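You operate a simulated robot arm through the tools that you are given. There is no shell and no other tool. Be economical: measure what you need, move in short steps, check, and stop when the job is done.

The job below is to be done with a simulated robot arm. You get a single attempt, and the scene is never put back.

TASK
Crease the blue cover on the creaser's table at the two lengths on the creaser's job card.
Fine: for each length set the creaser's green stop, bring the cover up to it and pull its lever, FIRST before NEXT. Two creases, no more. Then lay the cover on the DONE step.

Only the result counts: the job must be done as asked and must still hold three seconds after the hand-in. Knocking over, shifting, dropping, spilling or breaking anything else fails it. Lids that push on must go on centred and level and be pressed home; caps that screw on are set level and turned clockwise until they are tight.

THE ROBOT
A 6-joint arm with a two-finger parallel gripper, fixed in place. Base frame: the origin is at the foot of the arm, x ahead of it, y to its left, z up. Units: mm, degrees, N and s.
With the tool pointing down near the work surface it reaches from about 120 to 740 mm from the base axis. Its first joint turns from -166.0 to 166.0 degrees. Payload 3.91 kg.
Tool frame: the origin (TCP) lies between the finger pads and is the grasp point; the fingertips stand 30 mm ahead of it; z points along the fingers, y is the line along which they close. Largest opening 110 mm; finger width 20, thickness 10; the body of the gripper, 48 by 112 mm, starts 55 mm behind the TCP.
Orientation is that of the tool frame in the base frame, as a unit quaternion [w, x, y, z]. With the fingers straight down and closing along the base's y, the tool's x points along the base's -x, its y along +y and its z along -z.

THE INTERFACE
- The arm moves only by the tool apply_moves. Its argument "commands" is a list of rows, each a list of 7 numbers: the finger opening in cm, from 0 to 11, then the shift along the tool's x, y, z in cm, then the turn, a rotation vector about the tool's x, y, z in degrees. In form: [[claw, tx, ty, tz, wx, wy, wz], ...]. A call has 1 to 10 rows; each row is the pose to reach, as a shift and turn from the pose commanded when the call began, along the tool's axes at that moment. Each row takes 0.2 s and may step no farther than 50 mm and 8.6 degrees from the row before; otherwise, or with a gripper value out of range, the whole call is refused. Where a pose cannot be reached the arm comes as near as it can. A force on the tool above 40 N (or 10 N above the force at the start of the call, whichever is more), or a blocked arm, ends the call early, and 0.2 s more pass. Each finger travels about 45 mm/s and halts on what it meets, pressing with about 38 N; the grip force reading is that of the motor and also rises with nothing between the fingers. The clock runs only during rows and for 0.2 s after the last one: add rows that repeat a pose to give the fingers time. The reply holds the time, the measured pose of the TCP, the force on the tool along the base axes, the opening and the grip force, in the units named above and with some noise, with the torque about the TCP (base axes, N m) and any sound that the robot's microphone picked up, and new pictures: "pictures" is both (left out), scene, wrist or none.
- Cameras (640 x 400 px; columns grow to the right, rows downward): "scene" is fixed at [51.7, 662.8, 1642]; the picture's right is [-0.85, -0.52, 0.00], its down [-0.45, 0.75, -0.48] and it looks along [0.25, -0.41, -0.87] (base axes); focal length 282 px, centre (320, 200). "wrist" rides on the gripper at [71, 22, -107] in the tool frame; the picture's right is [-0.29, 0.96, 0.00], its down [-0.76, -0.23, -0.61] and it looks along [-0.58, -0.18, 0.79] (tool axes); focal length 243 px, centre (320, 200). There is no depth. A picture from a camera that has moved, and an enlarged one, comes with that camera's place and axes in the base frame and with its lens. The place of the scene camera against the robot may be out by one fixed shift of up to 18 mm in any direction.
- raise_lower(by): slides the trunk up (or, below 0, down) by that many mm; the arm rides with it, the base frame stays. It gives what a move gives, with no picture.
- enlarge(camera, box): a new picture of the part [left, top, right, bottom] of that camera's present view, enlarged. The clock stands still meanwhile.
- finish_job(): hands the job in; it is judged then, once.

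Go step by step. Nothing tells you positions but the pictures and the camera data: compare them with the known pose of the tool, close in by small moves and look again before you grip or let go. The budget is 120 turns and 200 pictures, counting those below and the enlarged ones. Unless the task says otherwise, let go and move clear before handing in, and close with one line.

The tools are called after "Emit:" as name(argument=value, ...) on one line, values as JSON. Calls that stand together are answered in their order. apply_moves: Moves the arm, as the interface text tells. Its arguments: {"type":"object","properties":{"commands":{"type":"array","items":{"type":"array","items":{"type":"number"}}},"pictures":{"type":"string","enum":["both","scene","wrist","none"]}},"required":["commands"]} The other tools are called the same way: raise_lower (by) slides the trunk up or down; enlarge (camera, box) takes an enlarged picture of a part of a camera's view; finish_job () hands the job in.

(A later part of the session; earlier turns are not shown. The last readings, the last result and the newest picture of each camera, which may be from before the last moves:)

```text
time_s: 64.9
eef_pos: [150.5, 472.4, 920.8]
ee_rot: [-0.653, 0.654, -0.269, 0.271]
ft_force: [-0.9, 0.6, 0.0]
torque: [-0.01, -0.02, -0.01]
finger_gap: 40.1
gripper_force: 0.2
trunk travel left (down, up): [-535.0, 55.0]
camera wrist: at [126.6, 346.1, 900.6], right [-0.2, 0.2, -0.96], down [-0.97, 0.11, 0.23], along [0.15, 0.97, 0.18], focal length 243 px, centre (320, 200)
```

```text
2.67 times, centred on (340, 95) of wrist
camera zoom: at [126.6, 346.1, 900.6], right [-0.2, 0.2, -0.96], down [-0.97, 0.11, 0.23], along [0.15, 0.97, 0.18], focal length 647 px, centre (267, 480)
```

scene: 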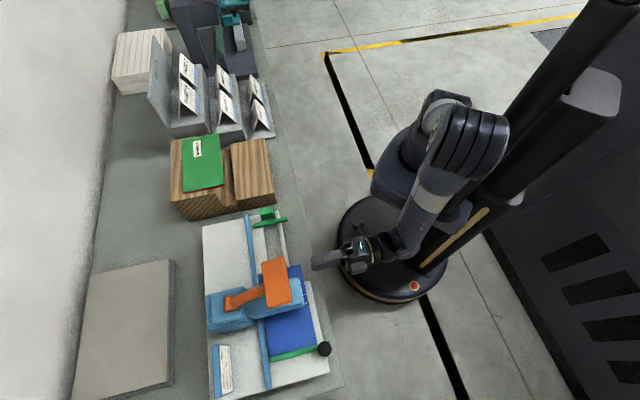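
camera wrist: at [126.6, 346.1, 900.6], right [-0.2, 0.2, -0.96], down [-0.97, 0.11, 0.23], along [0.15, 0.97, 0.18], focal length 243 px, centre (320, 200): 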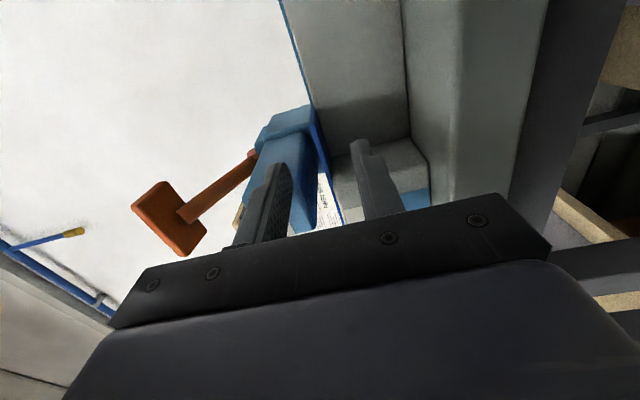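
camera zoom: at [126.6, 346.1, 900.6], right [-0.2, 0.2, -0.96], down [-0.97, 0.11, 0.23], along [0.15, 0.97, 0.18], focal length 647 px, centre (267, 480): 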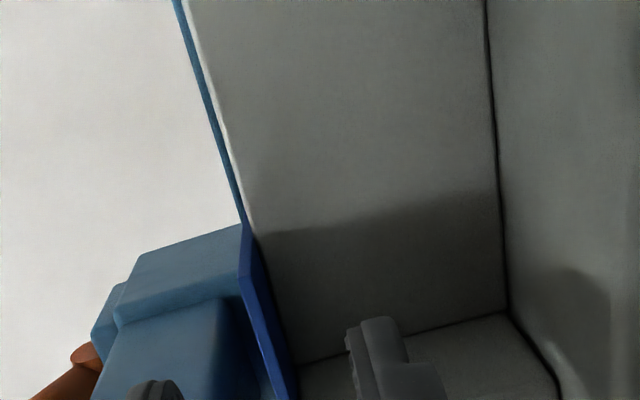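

Fingers are at the right height within a couple of millimetres. I move in over and under the overhang and look before closing.

Emit:
apply_moves(commands=[[4, 0, -0.2, 1.3, 0, 0, 0], [4, 0, -0.2, 2.6, 0, 0, 0], [4, 0, -0.2, 3.4, 0, 0, 0], [4, 0, -0.2, 4.0, 0, 0, 0]], pictures="both")

Emit:
enlarge(camera="wrist", box=[220, 80, 460, 230])

Emit:
enlarge(camera="scene", box=[250, 240, 346, 300])

```text
time_s: 65.9
eef_pos: [179.3, 500.8, 922.4]
ee_rot: [-0.653, 0.653, -0.27, 0.272]
ft_force: [-0.9, 0.3, 0.0]
torque: [0.0, 0.01, 0.01]
finger_gap: 40.2
gripper_force: 0.0
trunk travel left (down, up): [-535.0, 55.0]
camera wrist: at [154.9, 375.0, 902.4], right [-0.2, 0.2, -0.96], down [-0.97, 0.11, 0.23], along [0.15, 0.97, 0.18], focal length 243 px, centre (320, 200)
```

scene: 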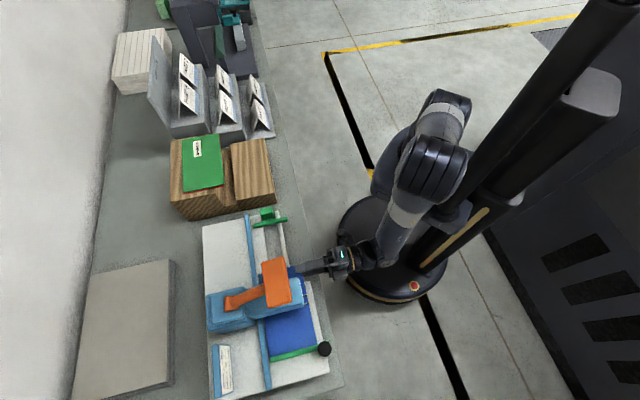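
wrist: 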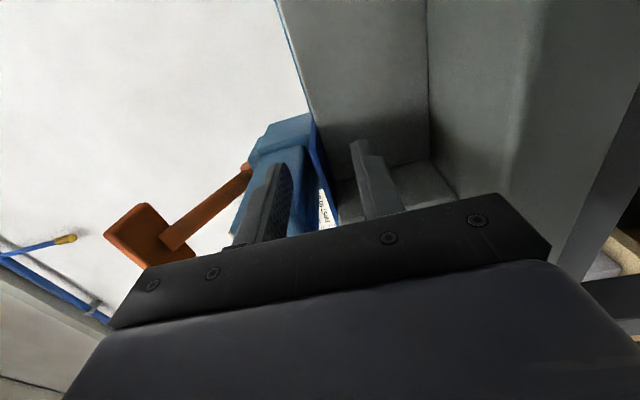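

```text
2.67 times, centred on (340, 155) of wrist
camera zoom: at [154.9, 375.0, 902.4], right [-0.2, 0.2, -0.96], down [-0.97, 0.11, 0.23], along [0.15, 0.97, 0.18], focal length 647 px, centre (267, 320)
```

zoom: 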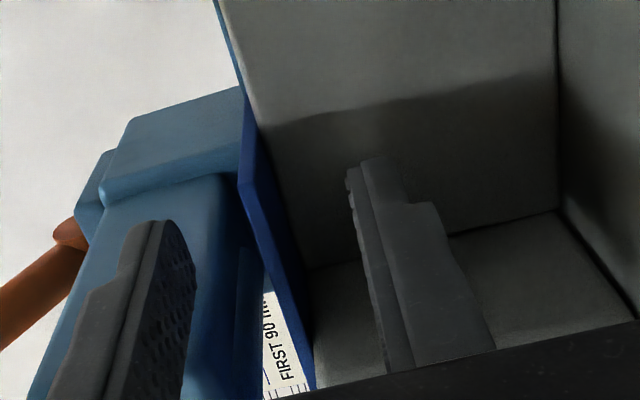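

```text
6.67 times, centred on (298, 270) of scene
camera zoom: at [51.7, 662.8, 1642.0], right [-0.85, -0.52, 0.0], down [-0.45, 0.75, -0.48], along [0.25, -0.41, -0.87], focal length 1876 px, centre (467, -267)
```

zoom: 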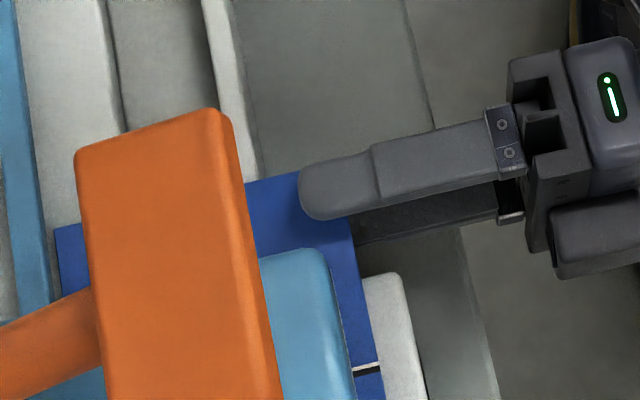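

The cover sits centred between the fingers. I close on it.

Emit:
apply_moves(commands=[[3, -0.2, 0, 0, 0, 0, 0], [1.5, -0.2, 0, 0, 0, 0, 0], [0.2, -0.2, 0, 0, 0, 0, 0], [0, -0.2, 0, 0, 0, 0, 0], [0, -0.2, 0, 0, 0, 0, 0]], pictures="wrist")

Emit:
enlarge(camera="wrist", box=[220, 80, 460, 230])

```text
time_s: 67.1
eef_pos: [177.0, 504.0, 922.9]
ee_rot: [-0.653, 0.654, -0.271, 0.271]
ft_force: [0.7, -0.4, -0.5]
torque: [-0.05, 0.03, 0.0]
finger_gap: 2.7
gripper_force: 38.2
trunk travel left (down, up): [-535.0, 55.0]
camera wrist: at [153.3, 376.5, 902.5], right [-0.2, 0.2, -0.96], down [-0.97, 0.11, 0.23], along [0.15, 0.97, 0.18], focal length 243 px, centre (320, 200)
```

wrist: 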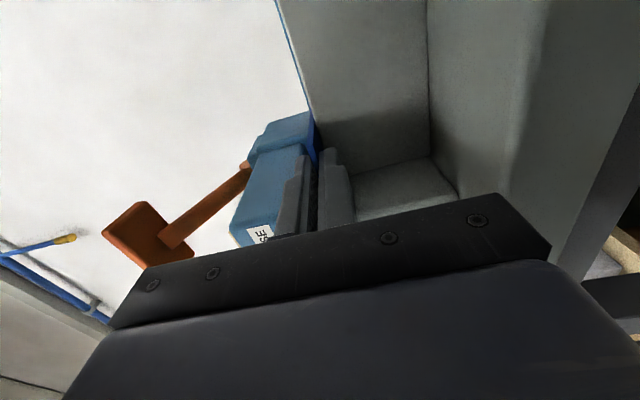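

```text
2.67 times, centred on (340, 155) of wrist
camera zoom: at [153.3, 376.5, 902.5], right [-0.2, 0.2, -0.96], down [-0.97, 0.11, 0.23], along [0.15, 0.97, 0.18], focal length 647 px, centre (267, 320)
```

zoom: 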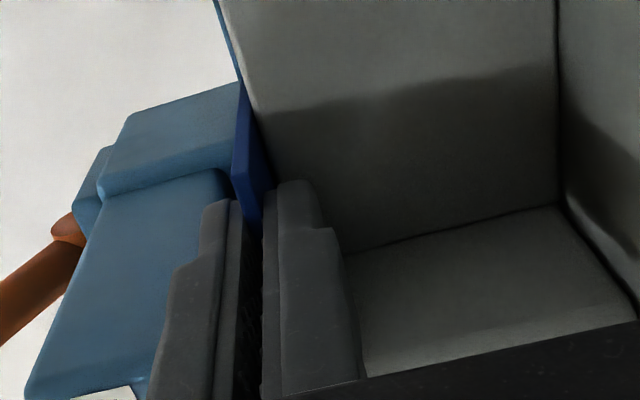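

The cover is gripped (2.7 mm). I slide it back along the creaser, away from the stop.

Emit:
apply_moves(commands=[[0, 0.5, -0.05, 0, 0, 0, 0], [0, 1.5, -0.1, 0, 0, 0, 0], [0, 3, -0.1, 0, 0, 0, 0], [0, 4.5, -0.1, 0, 0, 0, 0], [0, 6, -0.1, 0, 0, 0, 0], [0, 7.5, -0.1, 0, 0, 0, 0], [0, 9, -0.1, 0, 0, 0, 0], [0, 10.5, -0.1, 0, 0, 0, 0]], pictures="scene")

Emit:
enlarge(camera="scene", box=[220, 190, 380, 290])

```text
time_s: 68.9
eef_pos: [252.7, 427.1, 923.8]
ee_rot: [-0.653, 0.654, -0.27, 0.271]
ft_force: [0.2, 0.4, 0.3]
torque: [-0.05, -0.02, -0.01]
finger_gap: 2.9
gripper_force: 37.6
trunk travel left (down, up): [-535.0, 55.0]
```

scene: 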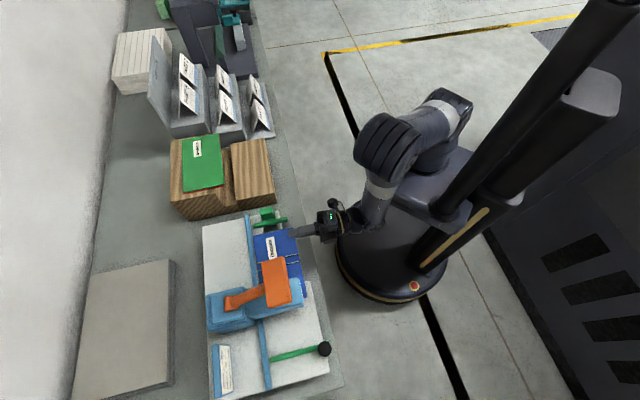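

```text
4.00 times, centred on (300, 240) of scene
camera zoom: at [51.7, 662.8, 1642.0], right [-0.85, -0.52, 0.0], down [-0.45, 0.75, -0.48], along [0.25, -0.41, -0.87], focal length 1126 px, centre (400, 40)
```

zoom: 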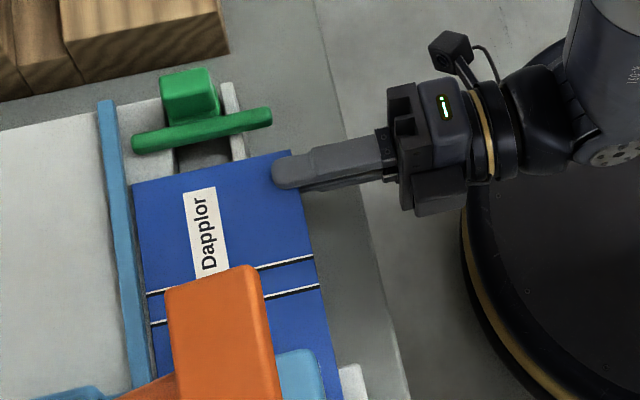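

The cover slides freely with both creases showing. I shift 15 mm more and then draw it out sideways toward the robot, clear of the head.

Emit:
apply_moves(commands=[[0, 1.4, 0, 0, 0, 0, 0], [0, 1.4, 0, -1.5, 0, 0, 0], [0, 1.4, 0, -3, 0, 0, 0], [0, 1.4, 0, -4.5, 0, 0, 0], [0, 1.4, 0, -6, 0, 0, 0], [0, 1.4, 0, -7.5, 0, 0, 0], [0, 1.4, 0, -9, 0, 0, 0], [0, 1.4, 0, -10.5, 0, 0, 0], [0, 1.4, 0, -12, 0, 0, 0]], pictures="both")

Emit:
enlarge(camera="scene", box=[220, 190, 380, 290])

```text
time_s: 71.1
eef_pos: [176.2, 359.3, 928.4]
ee_rot: [0.68, -0.623, 0.289, -0.255]
ft_force: [0.0, -0.2, -0.3]
torque: [-0.08, -0.03, -0.02]
finger_gap: 3.1
gripper_force: 37.8
trunk travel left (down, up): [-535.0, 55.0]
stopped in row 9: the arm was blocked; the commanded pose is now the measured one
camera wrist: at [149.4, 236.6, 896.2], right [-0.22, 0.3, -0.93], down [-0.96, 0.09, 0.25], along [0.16, 0.95, 0.26], focal length 243 px, centre (320, 200)
```

scene: 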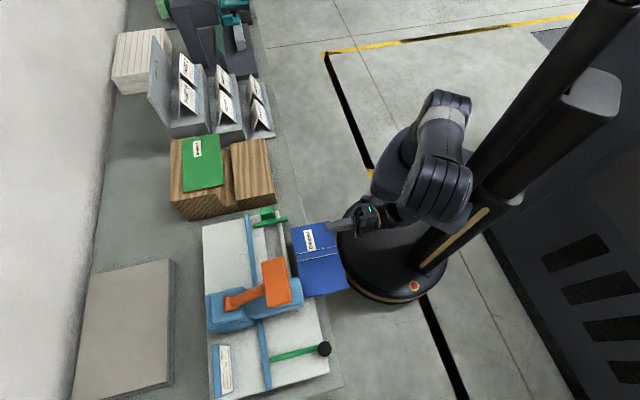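
wrist: 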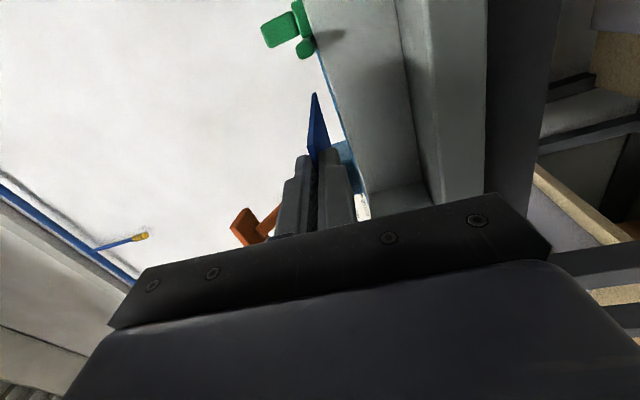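

```text
4.00 times, centred on (300, 240) of scene
camera zoom: at [51.7, 662.8, 1642.0], right [-0.85, -0.52, 0.0], down [-0.45, 0.75, -0.48], along [0.25, -0.41, -0.87], focal length 1126 px, centre (400, 40)
```

zoom: 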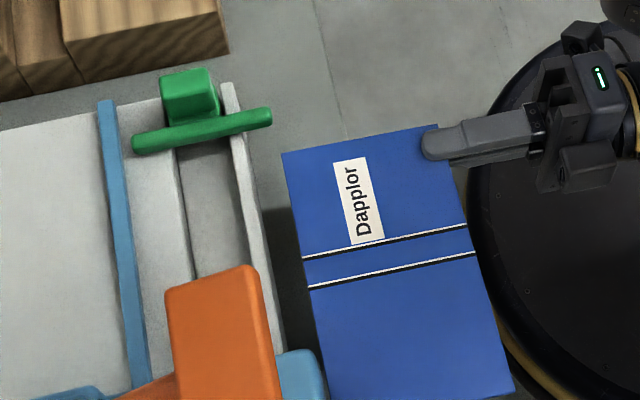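

The cover is clear of the creaser and held. I raise the trunk, then correct the slight tilt.

Emit:
raise_lower(by=50)

Emit:
apply_moves(commands=[[0, 1.5, 0, 1, -1.6, -0.1, -2.1], [0, 3, 0, 2, -3.2, -0.3, -4.3], [0, 5, 0, 2.5, -3.2, -0.3, -4.3], [0, 8, 0, 2.5, -3.2, -0.3, -4.3]], pictures="scene")

```text
time_s: 72.0
eef_pos: [174.4, 359.4, 977.0]
ee_rot: [0.681, -0.623, 0.289, -0.255]
ft_force: [0.4, -0.5, -1.2]
torque: [-0.06, -0.02, 0.0]
finger_gap: 3.2
gripper_force: 37.5
trunk travel left (down, up): [-585.0, 5.0]
```

```text
time_s: 73.2
eef_pos: [254.9, 359.8, 984.7]
ee_rot: [0.704, -0.601, 0.275, -0.26]
ft_force: [-3.2, -3.4, -0.9]
torque: [-0.14, -0.15, 0.82]
finger_gap: 2.8
gripper_force: 37.6
trunk travel left (down, up): [-585.0, 5.0]
stopped in row 4: the arm was blocked; the commanded pose is now the measured one
```

scene: 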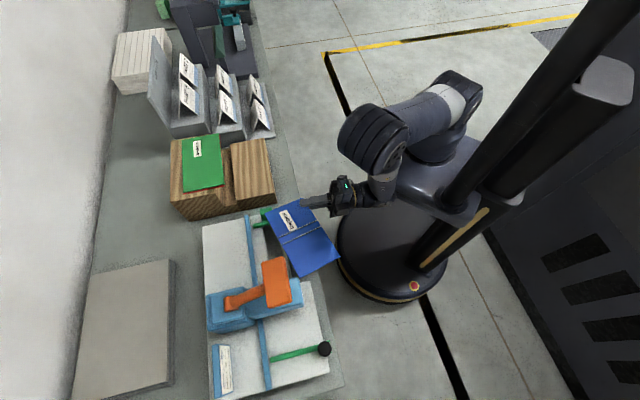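

The arm was blocked and the cover turned a little; I look closely at what it touches.

Emit:
enlarge(camera="scene", box=[230, 180, 390, 280])

Emit:
enlarge(camera="wrist", box=[0, 0, 640, 400])

```text
4.00 times, centred on (310, 230) of scene
camera zoom: at [51.7, 662.8, 1642.0], right [-0.85, -0.52, 0.0], down [-0.45, 0.75, -0.48], along [0.25, -0.41, -0.87], focal length 1126 px, centre (360, 80)
```

zoom: 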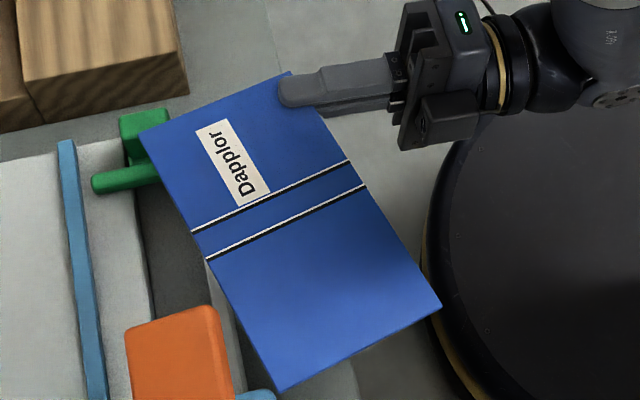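

```text
1.00 times, centred on (320, 200) of wrist (not enlarged: the box is as wide or as high as the picture)
camera zoom: at [232.9, 238.7, 945.7], right [-0.17, 0.34, -0.93], down [-0.98, 0.07, 0.21], along [0.13, 0.94, 0.32], focal length 243 px, centre (320, 200)
```

zoom: 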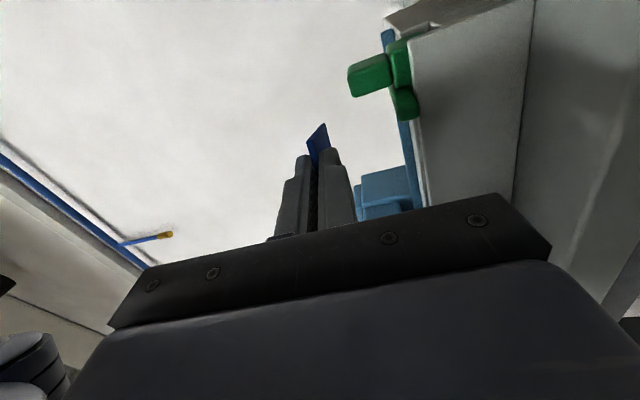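

The cover's far corner seems to have brushed the creaser's head and turned in the grip. I move straight away from the head along the bench and a little up.

Emit:
apply_moves(commands=[[0, 1.5, -0.5, 0, 0, 0, 0], [0, 2.9, -1, 0.1, 0, 0, 0], [0, 4.4, -1.5, 0.1, 0, 0, 0], [0, 5.87, -1.94, 0.2, 0, 0, 0]], pictures="scene")

Emit:
enlarge(camera="scene", box=[200, 140, 392, 260])

```text
time_s: 74.4
eef_pos: [308.2, 359.1, 1013.0]
ee_rot: [0.748, -0.554, 0.26, -0.257]
ft_force: [-0.6, 0.3, -0.1]
torque: [-0.03, -0.05, -0.03]
finger_gap: 3.0
gripper_force: 37.5
trunk travel left (down, up): [-585.0, 5.0]
stopped in row 4: the arm was blocked; the commanded pose is now the measured one
```

scene: 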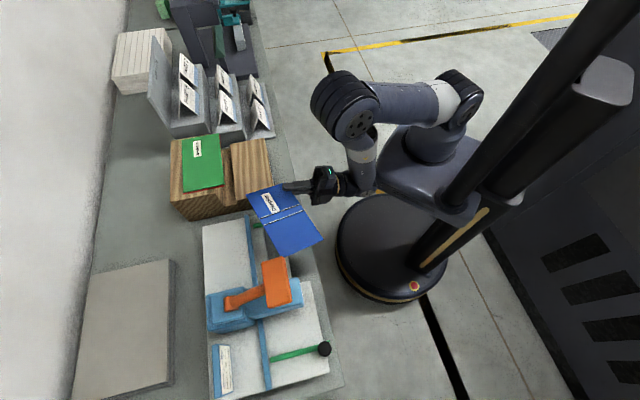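

```text
3.33 times, centred on (296, 200) of scene
camera zoom: at [51.7, 662.8, 1642.0], right [-0.85, -0.52, 0.0], down [-0.45, 0.75, -0.48], along [0.25, -0.41, -0.87], focal length 938 px, centre (400, 200)
```

zoom: 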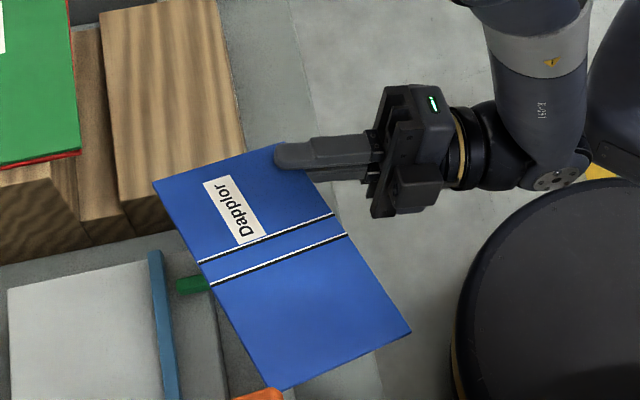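

Free of contact, but the wrist is at a joint limit (the tool is pitching up). I raise the arm itself, which should relax the wrist.

Emit:
apply_moves(commands=[[0, -0.25, -2.4, 0.6, 0, 0, 0], [0, -0.5, -4.8, 1.2, 0, 0, 0], [0, -0.8, -7.2, 1.9, 0, 0, 0], [0, -1.04, -9.62, 2.5, 0, 0, 0]], pictures="none")

```text
time_s: 75.4
eef_pos: [308.4, 356.8, 1112.4]
ee_rot: [0.747, -0.555, 0.261, -0.257]
ft_force: [-0.5, -0.3, -0.7]
torque: [0.0, -0.01, 0.02]
finger_gap: 2.9
gripper_force: 38.8
trunk travel left (down, up): [-585.0, 5.0]
```

That worked. Now I level the tool.

Emit:
apply_moves(commands=[[0, 0, 0, 0, -4.7, 0.5, -2.1], [0, 0, 0, 0, -9.5, 1.1, -4.2], [0, 0, 0, 0, -14.25, 1.6, -6.25], [0, 0, 0, 0, -14.25, 1.6, -6.25]], pictures="both")

Emit:
enlarge(camera="scene", box=[200, 140, 392, 260])

```text
time_s: 76.4
eef_pos: [308.7, 357.5, 1113.0]
ee_rot: [0.654, -0.653, 0.271, -0.27]
ft_force: [0.2, -0.4, 0.0]
torque: [-0.07, -0.01, 0.0]
finger_gap: 3.0
gripper_force: 37.9
trunk travel left (down, up): [-585.0, 5.0]
camera wrist: at [283.8, 231.2, 1092.4], right [-0.21, 0.21, -0.96], down [-0.97, 0.11, 0.23], along [0.15, 0.97, 0.18], focal length 243 px, centre (320, 200)
```

scene: 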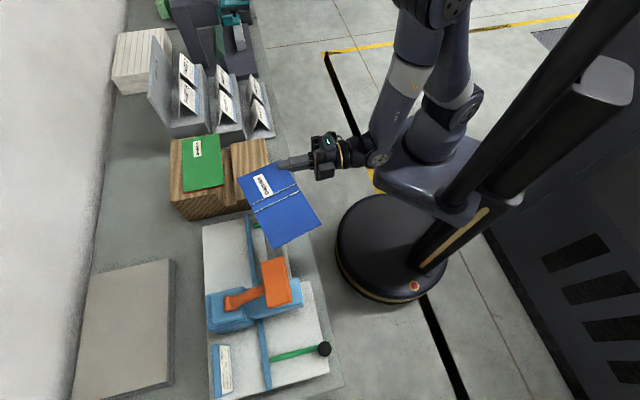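
wrist: 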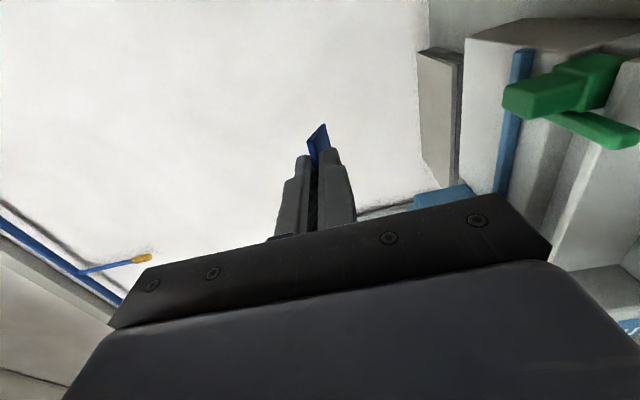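

```text
3.33 times, centred on (296, 200) of scene
camera zoom: at [51.7, 662.8, 1642.0], right [-0.85, -0.52, 0.0], down [-0.45, 0.75, -0.48], along [0.25, -0.41, -0.87], focal length 938 px, centre (400, 200)
```

zoom: 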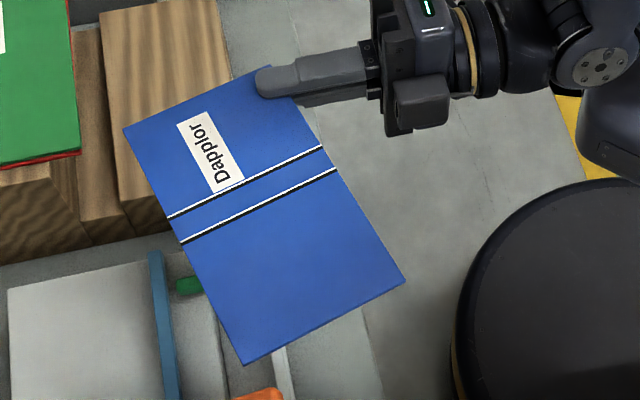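

The tool is level; the cover is turned 16° in the grip. I turn the tool by 16° to square it with the bench while carrying it over the DONE step.

Emit:
apply_moves(commands=[[0, 3, 0, 0, 0, 4, 0], [0, 6, 0, 0, 0, 8, 0], [0, 9, 0, 0, 0, 12, 0], [0, 12, 0, 0, 0, 16, 0], [0, 15, 0, 0, 0, 16, 0], [0, 18, 0, 0, 0, 16, 0], [0, 20.5, 0, 0, 0, 16, 0], [0, 22.45, 0, 0, 0, 16, 0]], pictures="none")

Emit:
raise_lower(by=-100)

Emit:
apply_moves(commands=[[0, 0, 0, 0, 0, 0, 0]], pictures="both")

Emit:
enlarge(camera="scene", box=[160, 80, 352, 200])

```text
time_s: 78.2
eef_pos: [406.4, 261.8, 1111.1]
ee_rot: [0.609, -0.608, 0.361, -0.36]
ft_force: [0.9, -1.4, -1.5]
torque: [-0.06, -0.02, 0.02]
finger_gap: 2.8
gripper_force: 37.9
out of reach, approached as far as the arm can: row 5, 6, 7, 8
trunk travel left (down, up): [-585.0, 5.0]
```

```text
time_s: 79.6
eef_pos: [406.1, 260.8, 1012.8]
ee_rot: [0.609, -0.608, 0.361, -0.36]
ft_force: [0.8, 0.0, -0.6]
torque: [-0.08, 0.01, 0.0]
finger_gap: 2.8
gripper_force: 37.9
trunk travel left (down, up): [-485.0, 105.0]
```

```text
time_s: 80.0
eef_pos: [404.4, 262.8, 1013.0]
ee_rot: [0.609, -0.608, 0.361, -0.36]
ft_force: [0.0, 0.0, -0.7]
torque: [-0.05, 0.01, 0.02]
finger_gap: 3.2
gripper_force: 38.1
trunk travel left (down, up): [-485.0, 105.0]
camera wrist: at [346.7, 147.7, 992.0], right [-0.14, 0.26, -0.96], down [-0.9, 0.37, 0.23], along [0.42, 0.89, 0.18], focal length 243 px, centre (320, 200)
```

scene: 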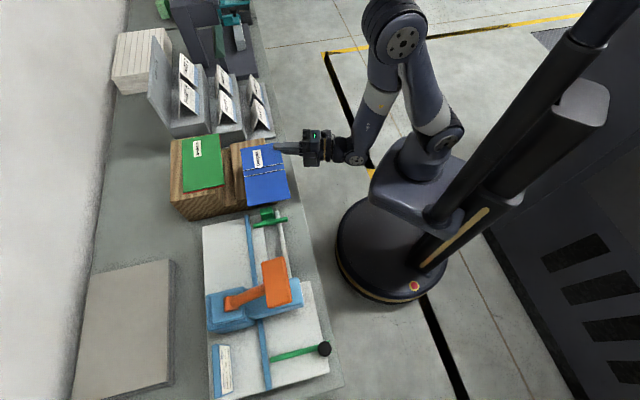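
wrist: 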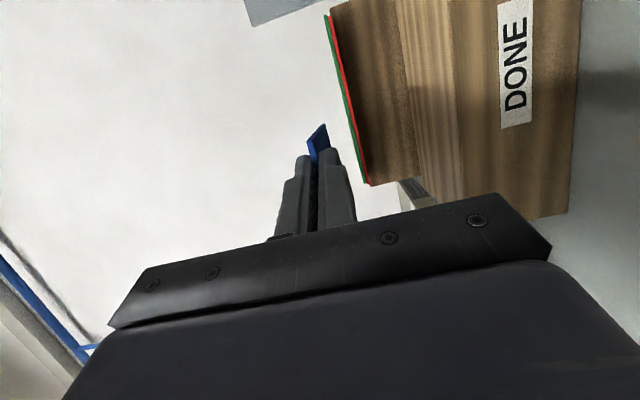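

```text
3.33 times, centred on (256, 140) of scene
camera zoom: at [51.7, 662.8, 1642.0], right [-0.85, -0.52, 0.0], down [-0.45, 0.75, -0.48], along [0.25, -0.41, -0.87], focal length 938 px, centre (533, 400)
```

zoom: 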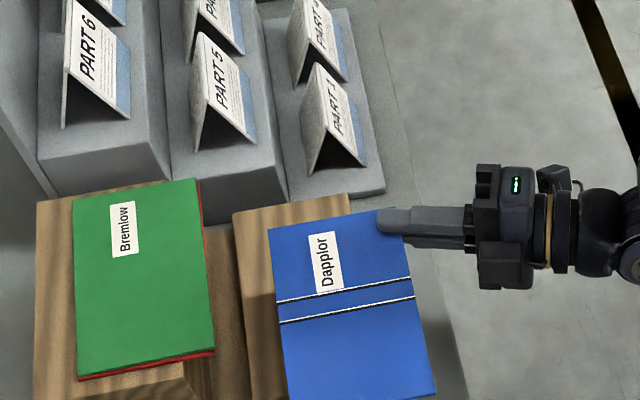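

Now the DONE block and cover are well visible. With the trunk lower I continue 90 mm along the bench.

Emit:
apply_moves(commands=[[0, 2.2, 0, 0.6, 0, 0, 0], [0, 4.3, 0, 1.2, 0, 0, 0], [0, 6.5, 0, 1.9, 0, 0, 0], [0, 8.65, 0, 2.48, 0, 0, 0], [0, 8.65, 0, 2.48, 0, 0, 0]], pictures="scene")

Emit:
enlarge(camera="scene", box=[160, 80, 352, 200])

```text
time_s: 81.2
eef_pos: [405.3, 261.6, 1011.7]
ee_rot: [0.608, -0.608, 0.36, -0.361]
ft_force: [0.0, -0.5, -0.4]
torque: [-0.07, -0.01, -0.01]
finger_gap: 2.7
gripper_force: 38.4
out of reach, approached as far as the arm can: row 1, 2, 3, 4, 5
trunk travel left (down, up): [-485.0, 105.0]
```

scene: 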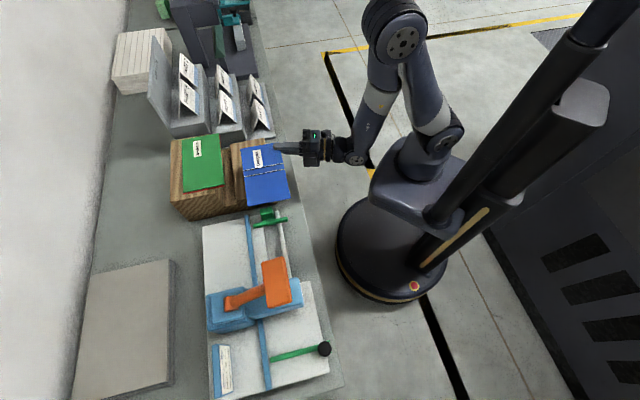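

```text
3.33 times, centred on (256, 140) of scene
camera zoom: at [51.7, 662.8, 1642.0], right [-0.85, -0.52, 0.0], down [-0.45, 0.75, -0.48], along [0.25, -0.41, -0.87], focal length 938 px, centre (533, 400)
```

zoom: 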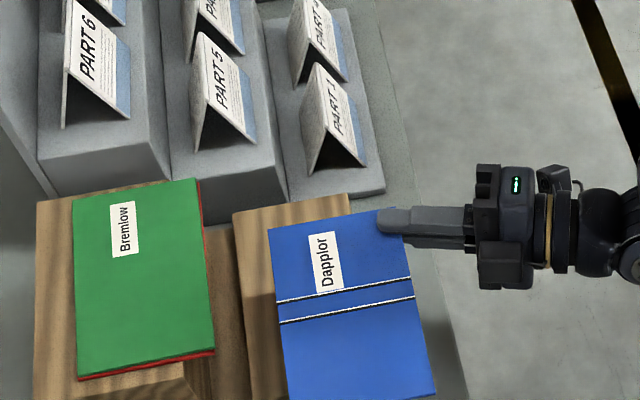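

A joint limit again. I try raising the arm relative to the trunk and moving on from there.

Emit:
apply_moves(commands=[[0, 0, -4, 0, 0, 0, 0], [0, 0, -8, 0, 0, 0, 0], [0, 0, -11, 0, 0, 0, 0], [0, 2.2, -11, 0.6, 0, 0, 0], [0, 4.3, -11, 1.2, 0, 0, 0], [0, 6.5, -11, 1.9, 0, 0, 0]], pictures="none")

```text
time_s: 82.6
eef_pos: [414.7, 252.6, 1120.7]
ee_rot: [-0.608, 0.608, -0.362, 0.361]
ft_force: [0.1, 0.5, -0.8]
torque: [-0.06, 0.02, -0.01]
finger_gap: 3.0
gripper_force: 37.8
out of reach, approached as far as the arm can: row 4, 5, 6
trunk travel left (down, up): [-485.0, 105.0]
```

Height alone barely helps; I test whether turning the tool a bit further frees the motion.

Emit:
apply_moves(commands=[[0, 0, 0, 0, 0, 5, 0], [0, 0, 0, 0, 0, 10, 0], [0, 2.2, 0, 0.6, 0, 10, 0], [0, 4.3, 0, 1.2, 0, 10, 0], [0, 6.5, 0, 1.9, 0, 10, 0]], pictures="none")

```text
time_s: 83.8
eef_pos: [461.4, 204.7, 1121.8]
ee_rot: [-0.574, 0.574, -0.413, 0.412]
ft_force: [0.4, 0.2, -0.6]
torque: [-0.08, 0.0, 0.01]
finger_gap: 3.0
gripper_force: 38.0
trunk travel left (down, up): [-485.0, 105.0]
```

That freed it: the tool is at (461, 205) with the cover centred over the step, 10° off square, which I can nudge straight later. I move in 12 mm and lower with the trunk.

Emit:
apply_moves(commands=[[0, -0.26, 0, 0.54, 0, 0, 0], [0, -0.52, 0, 1.08, 0, 0, 0]], pictures="none")

Emit:
raise_lower(by=-150)

Emit:
apply_moves(commands=[[0, 0, 0, 0, 0, 0, 0]], pictures="both")

Emit:
enlarge(camera="scene", box=[160, 100, 320, 200])

Emit:
enlarge(camera="wrist", box=[200, 40, 520, 240])

```text
time_s: 84.4
eef_pos: [471.2, 212.2, 1121.4]
ee_rot: [0.575, -0.574, 0.413, -0.411]
ft_force: [-0.3, 0.0, -1.0]
torque: [-0.06, -0.02, 0.01]
finger_gap: 2.7
gripper_force: 37.8
trunk travel left (down, up): [-485.0, 105.0]
```

```text
time_s: 86.1
eef_pos: [470.6, 213.2, 971.2]
ee_rot: [0.575, -0.574, 0.412, -0.412]
ft_force: [0.1, -0.2, -0.9]
torque: [-0.03, 0.01, 0.04]
finger_gap: 2.9
gripper_force: 37.7
trunk travel left (down, up): [-335.0, 255.0]
```

```text
time_s: 86.5
eef_pos: [470.7, 213.1, 971.6]
ee_rot: [-0.575, 0.575, -0.412, 0.412]
ft_force: [0.6, 0.1, -0.5]
torque: [-0.05, -0.02, 0.01]
finger_gap: 2.8
gripper_force: 37.6
trunk travel left (down, up): [-335.0, 255.0]
camera wrist: at [392.5, 111.4, 951.0], right [-0.09, 0.28, -0.96], down [-0.82, 0.52, 0.23], along [0.57, 0.8, 0.18], focal length 243 px, centre (320, 200)
```

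scene: 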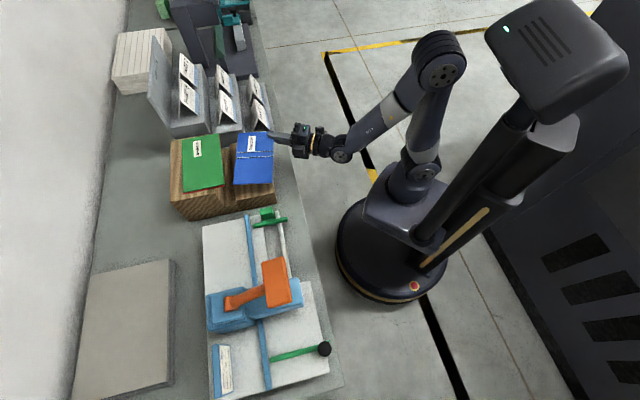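
wrist: 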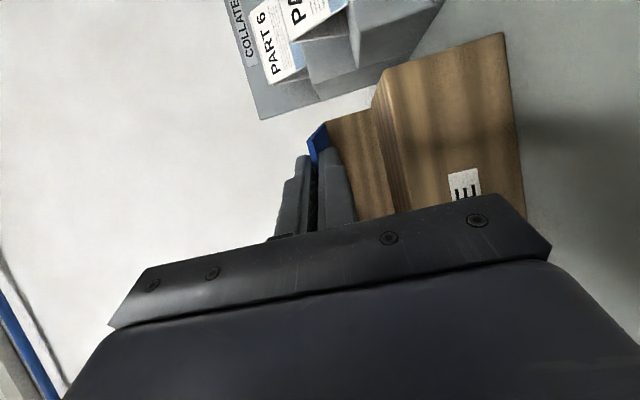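

```text
4.00 times, centred on (240, 150) of scene
camera zoom: at [51.7, 662.8, 1642.0], right [-0.85, -0.52, 0.0], down [-0.45, 0.75, -0.48], along [0.25, -0.41, -0.87], focal length 1126 px, centre (640, 400)
```

zoom: 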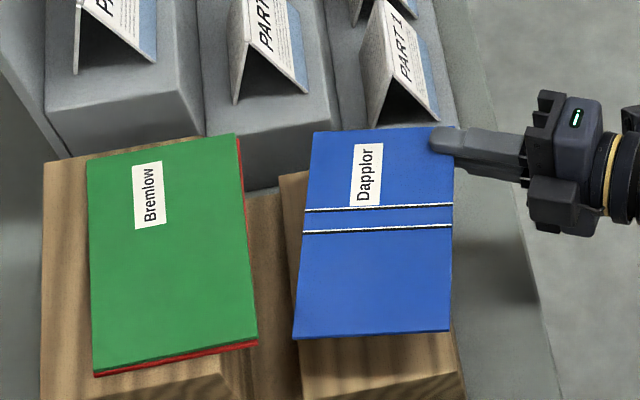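

```text
2.00 times, centred on (360, 140) of wrist
camera zoom: at [392.5, 111.4, 951.0], right [-0.09, 0.28, -0.96], down [-0.82, 0.52, 0.23], along [0.57, 0.8, 0.18], focal length 485 px, centre (240, 320)
```

zoom: 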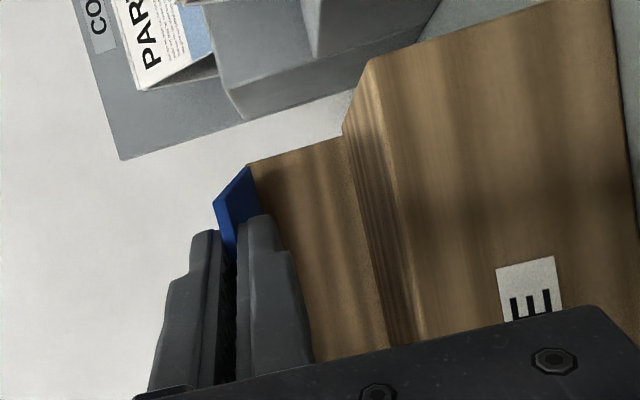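

The cover is over the step, with small margins at its rear corner; I shift it 5 mm away from the display stand and lower further.

Emit:
apply_moves(commands=[[0, -0.14, 0, -0.3, 0, 0, 0], [0, -0.27, 0, -0.57, 0, 0, 0]], pictures="none")

Emit:
raise_lower(by=-36)

Emit:
enlarge(camera="wrist", box=[200, 40, 520, 240])

Emit:
enlarge(camera="scene", box=[160, 100, 320, 200])

```text
time_s: 87.1
eef_pos: [464.8, 213.4, 971.9]
ee_rot: [0.575, -0.573, 0.414, -0.412]
ft_force: [-0.6, -0.5, -0.3]
torque: [-0.05, 0.0, 0.03]
finger_gap: 3.1
gripper_force: 37.8
trunk travel left (down, up): [-335.0, 255.0]
```

```text
time_s: 87.9
eef_pos: [463.5, 214.2, 934.8]
ee_rot: [-0.574, 0.575, -0.413, 0.412]
ft_force: [1.1, -0.6, -0.2]
torque: [-0.03, 0.02, -0.02]
finger_gap: 3.3
gripper_force: 37.3
trunk travel left (down, up): [-299.0, 291.0]
```

```text
2.00 times, centred on (360, 140) of wrist
camera zoom: at [386.3, 112.0, 914.9], right [-0.09, 0.28, -0.96], down [-0.82, 0.52, 0.23], along [0.57, 0.8, 0.18], focal length 485 px, centre (240, 320)
```

zoom: 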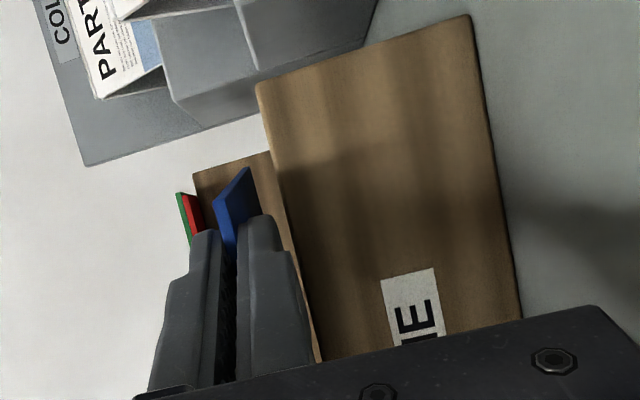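

```text
4.00 times, centred on (240, 150) of scene
camera zoom: at [51.7, 662.8, 1642.0], right [-0.85, -0.52, 0.0], down [-0.45, 0.75, -0.48], along [0.25, -0.41, -0.87], focal length 1126 px, centre (640, 400)
```

zoom: 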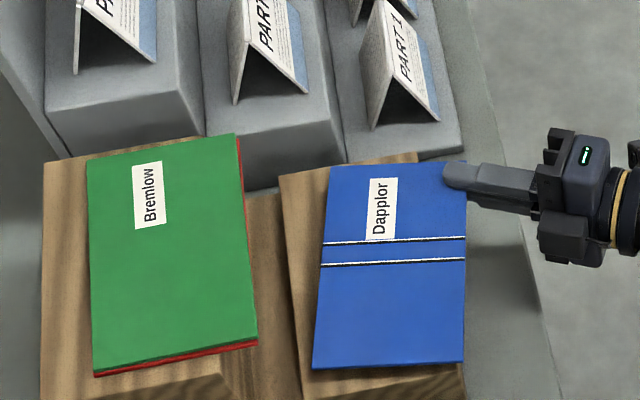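

About 12 mm to go. I lower in small trunk steps while watching the force.

Emit:
raise_lower(by=-9)

Emit:
enlarge(camera="wrist", box=[200, 60, 440, 210])

```text
time_s: 88.5
eef_pos: [462.9, 213.4, 926.0]
ee_rot: [0.575, -0.574, 0.412, -0.412]
ft_force: [-0.2, -0.1, 0.4]
torque: [-0.02, 0.01, -0.01]
finger_gap: 3.0
gripper_force: 37.4
trunk travel left (down, up): [-290.0, 300.0]
```

```text
2.67 times, centred on (320, 135) of wrist
camera zoom: at [386.3, 112.0, 905.9], right [-0.09, 0.28, -0.96], down [-0.82, 0.52, 0.23], along [0.57, 0.8, 0.18], focal length 647 px, centre (320, 373)
```

zoom: 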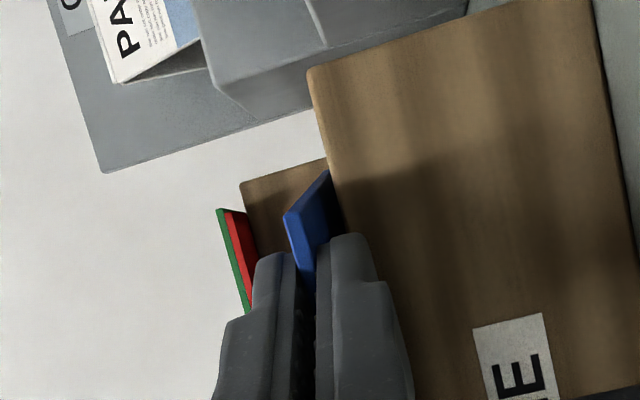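

Emit:
raise_lower(by=-2.5)

Emit:
raise_lower(by=-1.5)

Emit:
enlarge(camera="wrist", box=[200, 60, 440, 210])

```text
time_s: 89.0
eef_pos: [464.0, 214.1, 924.6]
ee_rot: [-0.574, 0.575, -0.413, 0.411]
ft_force: [0.1, -0.6, 0.0]
torque: [-0.03, -0.01, 0.03]
finger_gap: 2.8
gripper_force: 38.0
trunk travel left (down, up): [-288.0, 302.0]
```

```text
time_s: 89.5
eef_pos: [464.0, 214.1, 922.6]
ee_rot: [0.575, -0.574, 0.413, -0.412]
ft_force: [-0.2, 1.1, -0.6]
torque: [-0.06, 0.02, -0.04]
finger_gap: 3.1
gripper_force: 38.1
trunk travel left (down, up): [-286.0, 304.0]
```

```text
2.67 times, centred on (320, 135) of wrist
camera zoom: at [386.3, 112.0, 902.0], right [-0.09, 0.28, -0.96], down [-0.82, 0.52, 0.23], along [0.57, 0.8, 0.18], focal length 647 px, centre (320, 373)
```

zoom: 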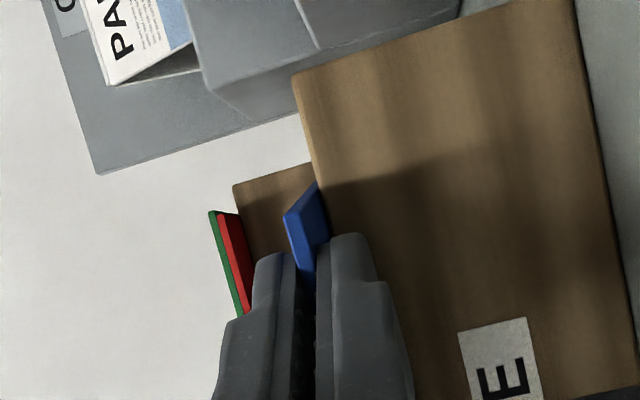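

Emit:
raise_lower(by=-1)

Emit:
raise_lower(by=-1)

Emit:
raise_lower(by=-1)

```text
time_s: 90.0
eef_pos: [463.8, 214.3, 921.5]
ee_rot: [0.576, -0.573, 0.413, -0.412]
ft_force: [1.2, -0.4, 1.3]
torque: [-0.01, -0.09, -0.03]
finger_gap: 3.0
gripper_force: 38.3
trunk travel left (down, up): [-285.0, 305.0]
```

```text
time_s: 90.5
eef_pos: [464.0, 212.8, 921.3]
ee_rot: [0.577, -0.571, 0.413, -0.413]
ft_force: [0.6, -0.1, 6.8]
torque: [0.14, -0.24, -0.06]
finger_gap: 3.2
gripper_force: 38.3
trunk travel left (down, up): [-284.0, 306.0]
```

```text
time_s: 91.1
eef_pos: [463.8, 213.8, 920.8]
ee_rot: [0.577, -0.572, 0.413, -0.412]
ft_force: [2.2, 0.4, 13.4]
torque: [0.32, -0.5, -0.11]
finger_gap: 3.0
gripper_force: 37.7
trunk travel left (down, up): [-283.0, 307.0]
```

The cover is down on the step (13 N). I ease up a little, then open the fingers.

Emit:
raise_lower(by=1.8)

Emit:
apply_moves(commands=[[1, 0, 0, 0, 0, 0, 0], [2, 0, 0, 0, 0, 0, 0], [3, 0, 0, 0, 0, 0, 0], [3, 0, 0, 0, 0, 0, 0]], pictures="both")

Emit:
enlarge(camera="scene", box=[160, 100, 320, 200])

Emit:
enlarge(camera="wrist", box=[200, 60, 440, 210])

```text
time_s: 91.6
eef_pos: [464.0, 213.3, 921.4]
ee_rot: [0.576, -0.573, 0.412, -0.412]
ft_force: [1.1, 0.8, 9.5]
torque: [0.18, -0.4, -0.07]
finger_gap: 3.1
gripper_force: 38.1
trunk travel left (down, up): [-285.0, 305.0]
```

```text
time_s: 92.6
eef_pos: [464.4, 214.1, 921.2]
ee_rot: [-0.574, 0.575, -0.413, 0.412]
ft_force: [-0.1, 0.5, 1.0]
torque: [-0.01, -0.03, 0.02]
finger_gap: 29.6
gripper_force: 0.1
trunk travel left (down, up): [-285.0, 305.0]
camera wrist: at [386.3, 112.0, 900.7], right [-0.09, 0.28, -0.96], down [-0.82, 0.52, 0.23], along [0.57, 0.8, 0.18], focal length 243 px, centre (320, 200)
```

scene: 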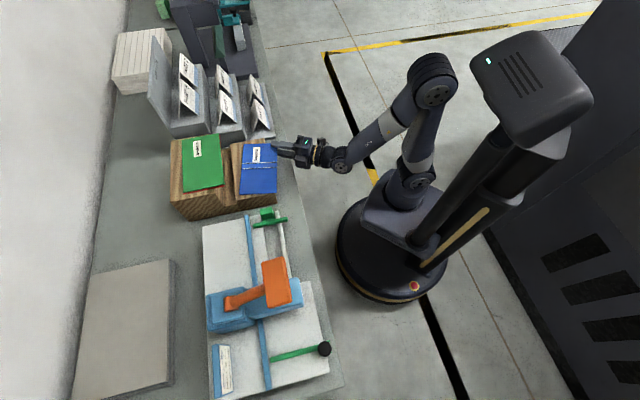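
wrist: 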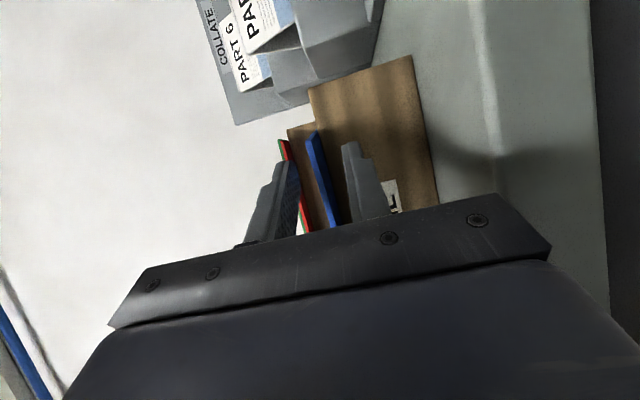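

```text
4.00 times, centred on (240, 150) of scene
camera zoom: at [51.7, 662.8, 1642.0], right [-0.85, -0.52, 0.0], down [-0.45, 0.75, -0.48], along [0.25, -0.41, -0.87], focal length 1126 px, centre (640, 400)
```

zoom: 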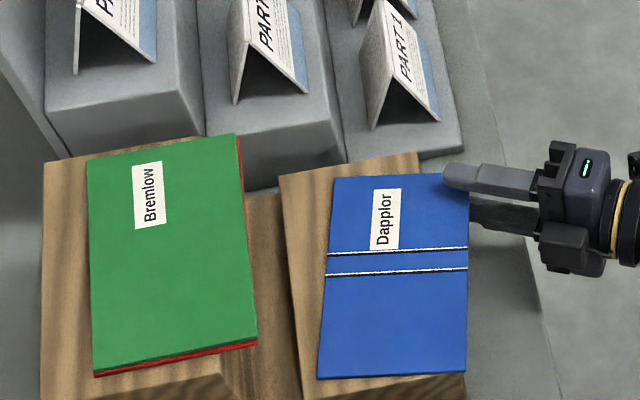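

```text
2.67 times, centred on (320, 135) of wrist
camera zoom: at [386.3, 112.0, 900.7], right [-0.09, 0.28, -0.96], down [-0.82, 0.52, 0.23], along [0.57, 0.8, 0.18], focal length 647 px, centre (320, 373)
```

zoom: 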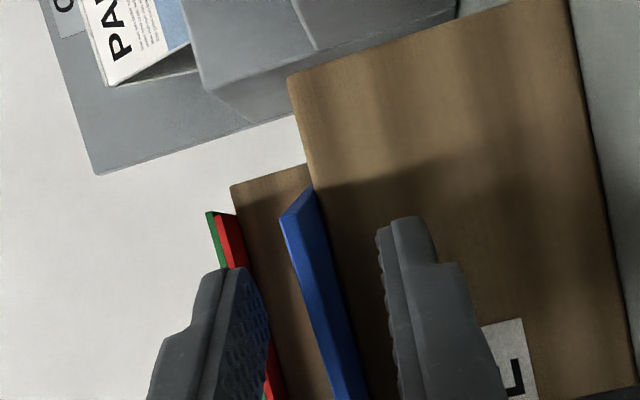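

The cover rests on the step, skewed with its rear corner overhanging. I withdraw, close the fingers and gently push that overhanging edge flush with the block's front.

Emit:
apply_moves(commands=[[3, 0, 0, -2, 0, 0, 0], [3, 0, 0, -4.5, 0, 0, 0], [1.5, 1.2, 0, -4.5, 0, 0, 0], [0, 2.34, 0, -3.5, 0, 0, 0], [0, 2.34, 0, -3.5, 0, 0, 0], [0, 2.34, 0, -3.0, 0, 0, 0]], pictures="both")

Emit:
enlarge(camera="scene", box=[160, 100, 320, 200])

```text
time_s: 94.0
eef_pos: [442.8, 182.4, 922.6]
ee_rot: [-0.574, 0.575, -0.412, 0.412]
ft_force: [0.4, 0.8, 0.5]
torque: [-0.02, -0.04, 0.03]
finger_gap: 0.1
gripper_force: 38.1
trunk travel left (down, up): [-285.0, 305.0]
camera wrist: at [365.2, 80.2, 900.7], right [-0.09, 0.28, -0.96], down [-0.82, 0.52, 0.23], along [0.57, 0.8, 0.18], focal length 243 px, centre (320, 200)
```

scene: 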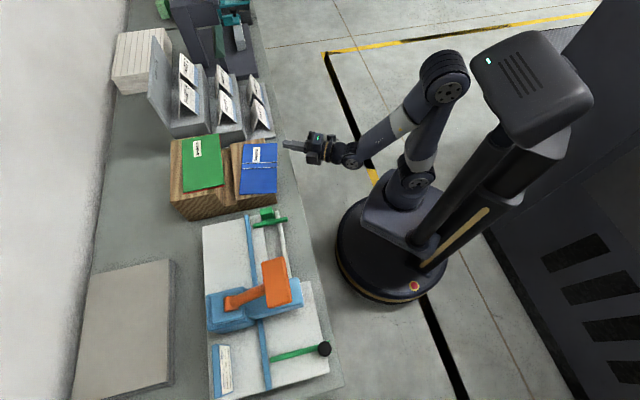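
wrist: 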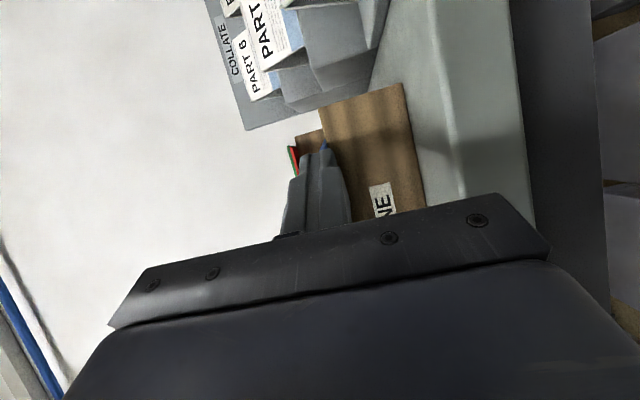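

```text
4.00 times, centred on (240, 150) of scene
camera zoom: at [51.7, 662.8, 1642.0], right [-0.85, -0.52, 0.0], down [-0.45, 0.75, -0.48], along [0.25, -0.41, -0.87], focal length 1126 px, centre (640, 400)
```

zoom: 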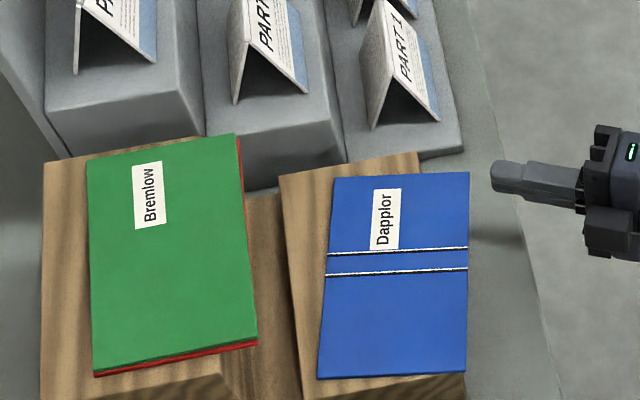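

The fingertips are at the right place by the rear corner. I push inward slowly.

Emit:
apply_moves(commands=[[0, -0.43, 0, 0.9, 0, 0, 0], [0, -0.87, 0, 1.8, 0, 0, 0], [0, -1.2, 0, 2.5, 0, 0, 0], [0, -1.5, 0, 3.1, 0, 0, 0], [0, -1.7, 0, 3.5, 0, 0, 0]], pictures="none")

Emit:
enlarge(camera="scene", box=[160, 100, 320, 200])

Emit:
enlarge(camera="wrist", box=[200, 60, 440, 210])

```text
time_s: 95.2
eef_pos: [470.8, 209.0, 921.6]
ee_rot: [-0.574, 0.574, -0.414, 0.412]
ft_force: [-0.5, 0.0, 0.1]
torque: [0.02, 0.03, 0.02]
finger_gap: 0.0
gripper_force: 37.8
trunk travel left (down, up): [-285.0, 305.0]
```

```text
4.00 times, centred on (240, 150) of scene
camera zoom: at [51.7, 662.8, 1642.0], right [-0.85, -0.52, 0.0], down [-0.45, 0.75, -0.48], along [0.25, -0.41, -0.87], focal length 1126 px, centre (640, 400)
```

zoom: 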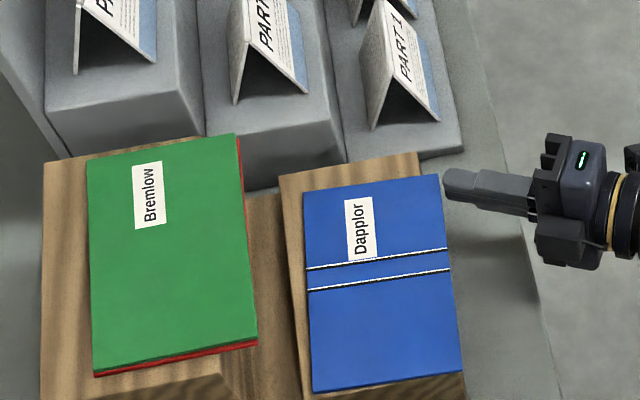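

```text
2.67 times, centred on (320, 135) of wrist
camera zoom: at [392.9, 107.5, 901.1], right [-0.09, 0.28, -0.96], down [-0.82, 0.53, 0.23], along [0.57, 0.8, 0.18], focal length 647 px, centre (320, 373)
```

zoom: 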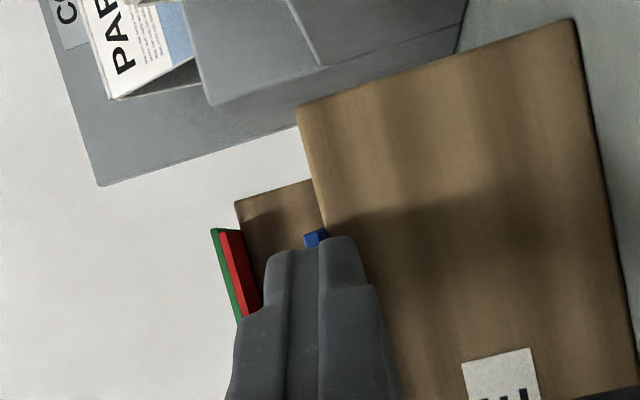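

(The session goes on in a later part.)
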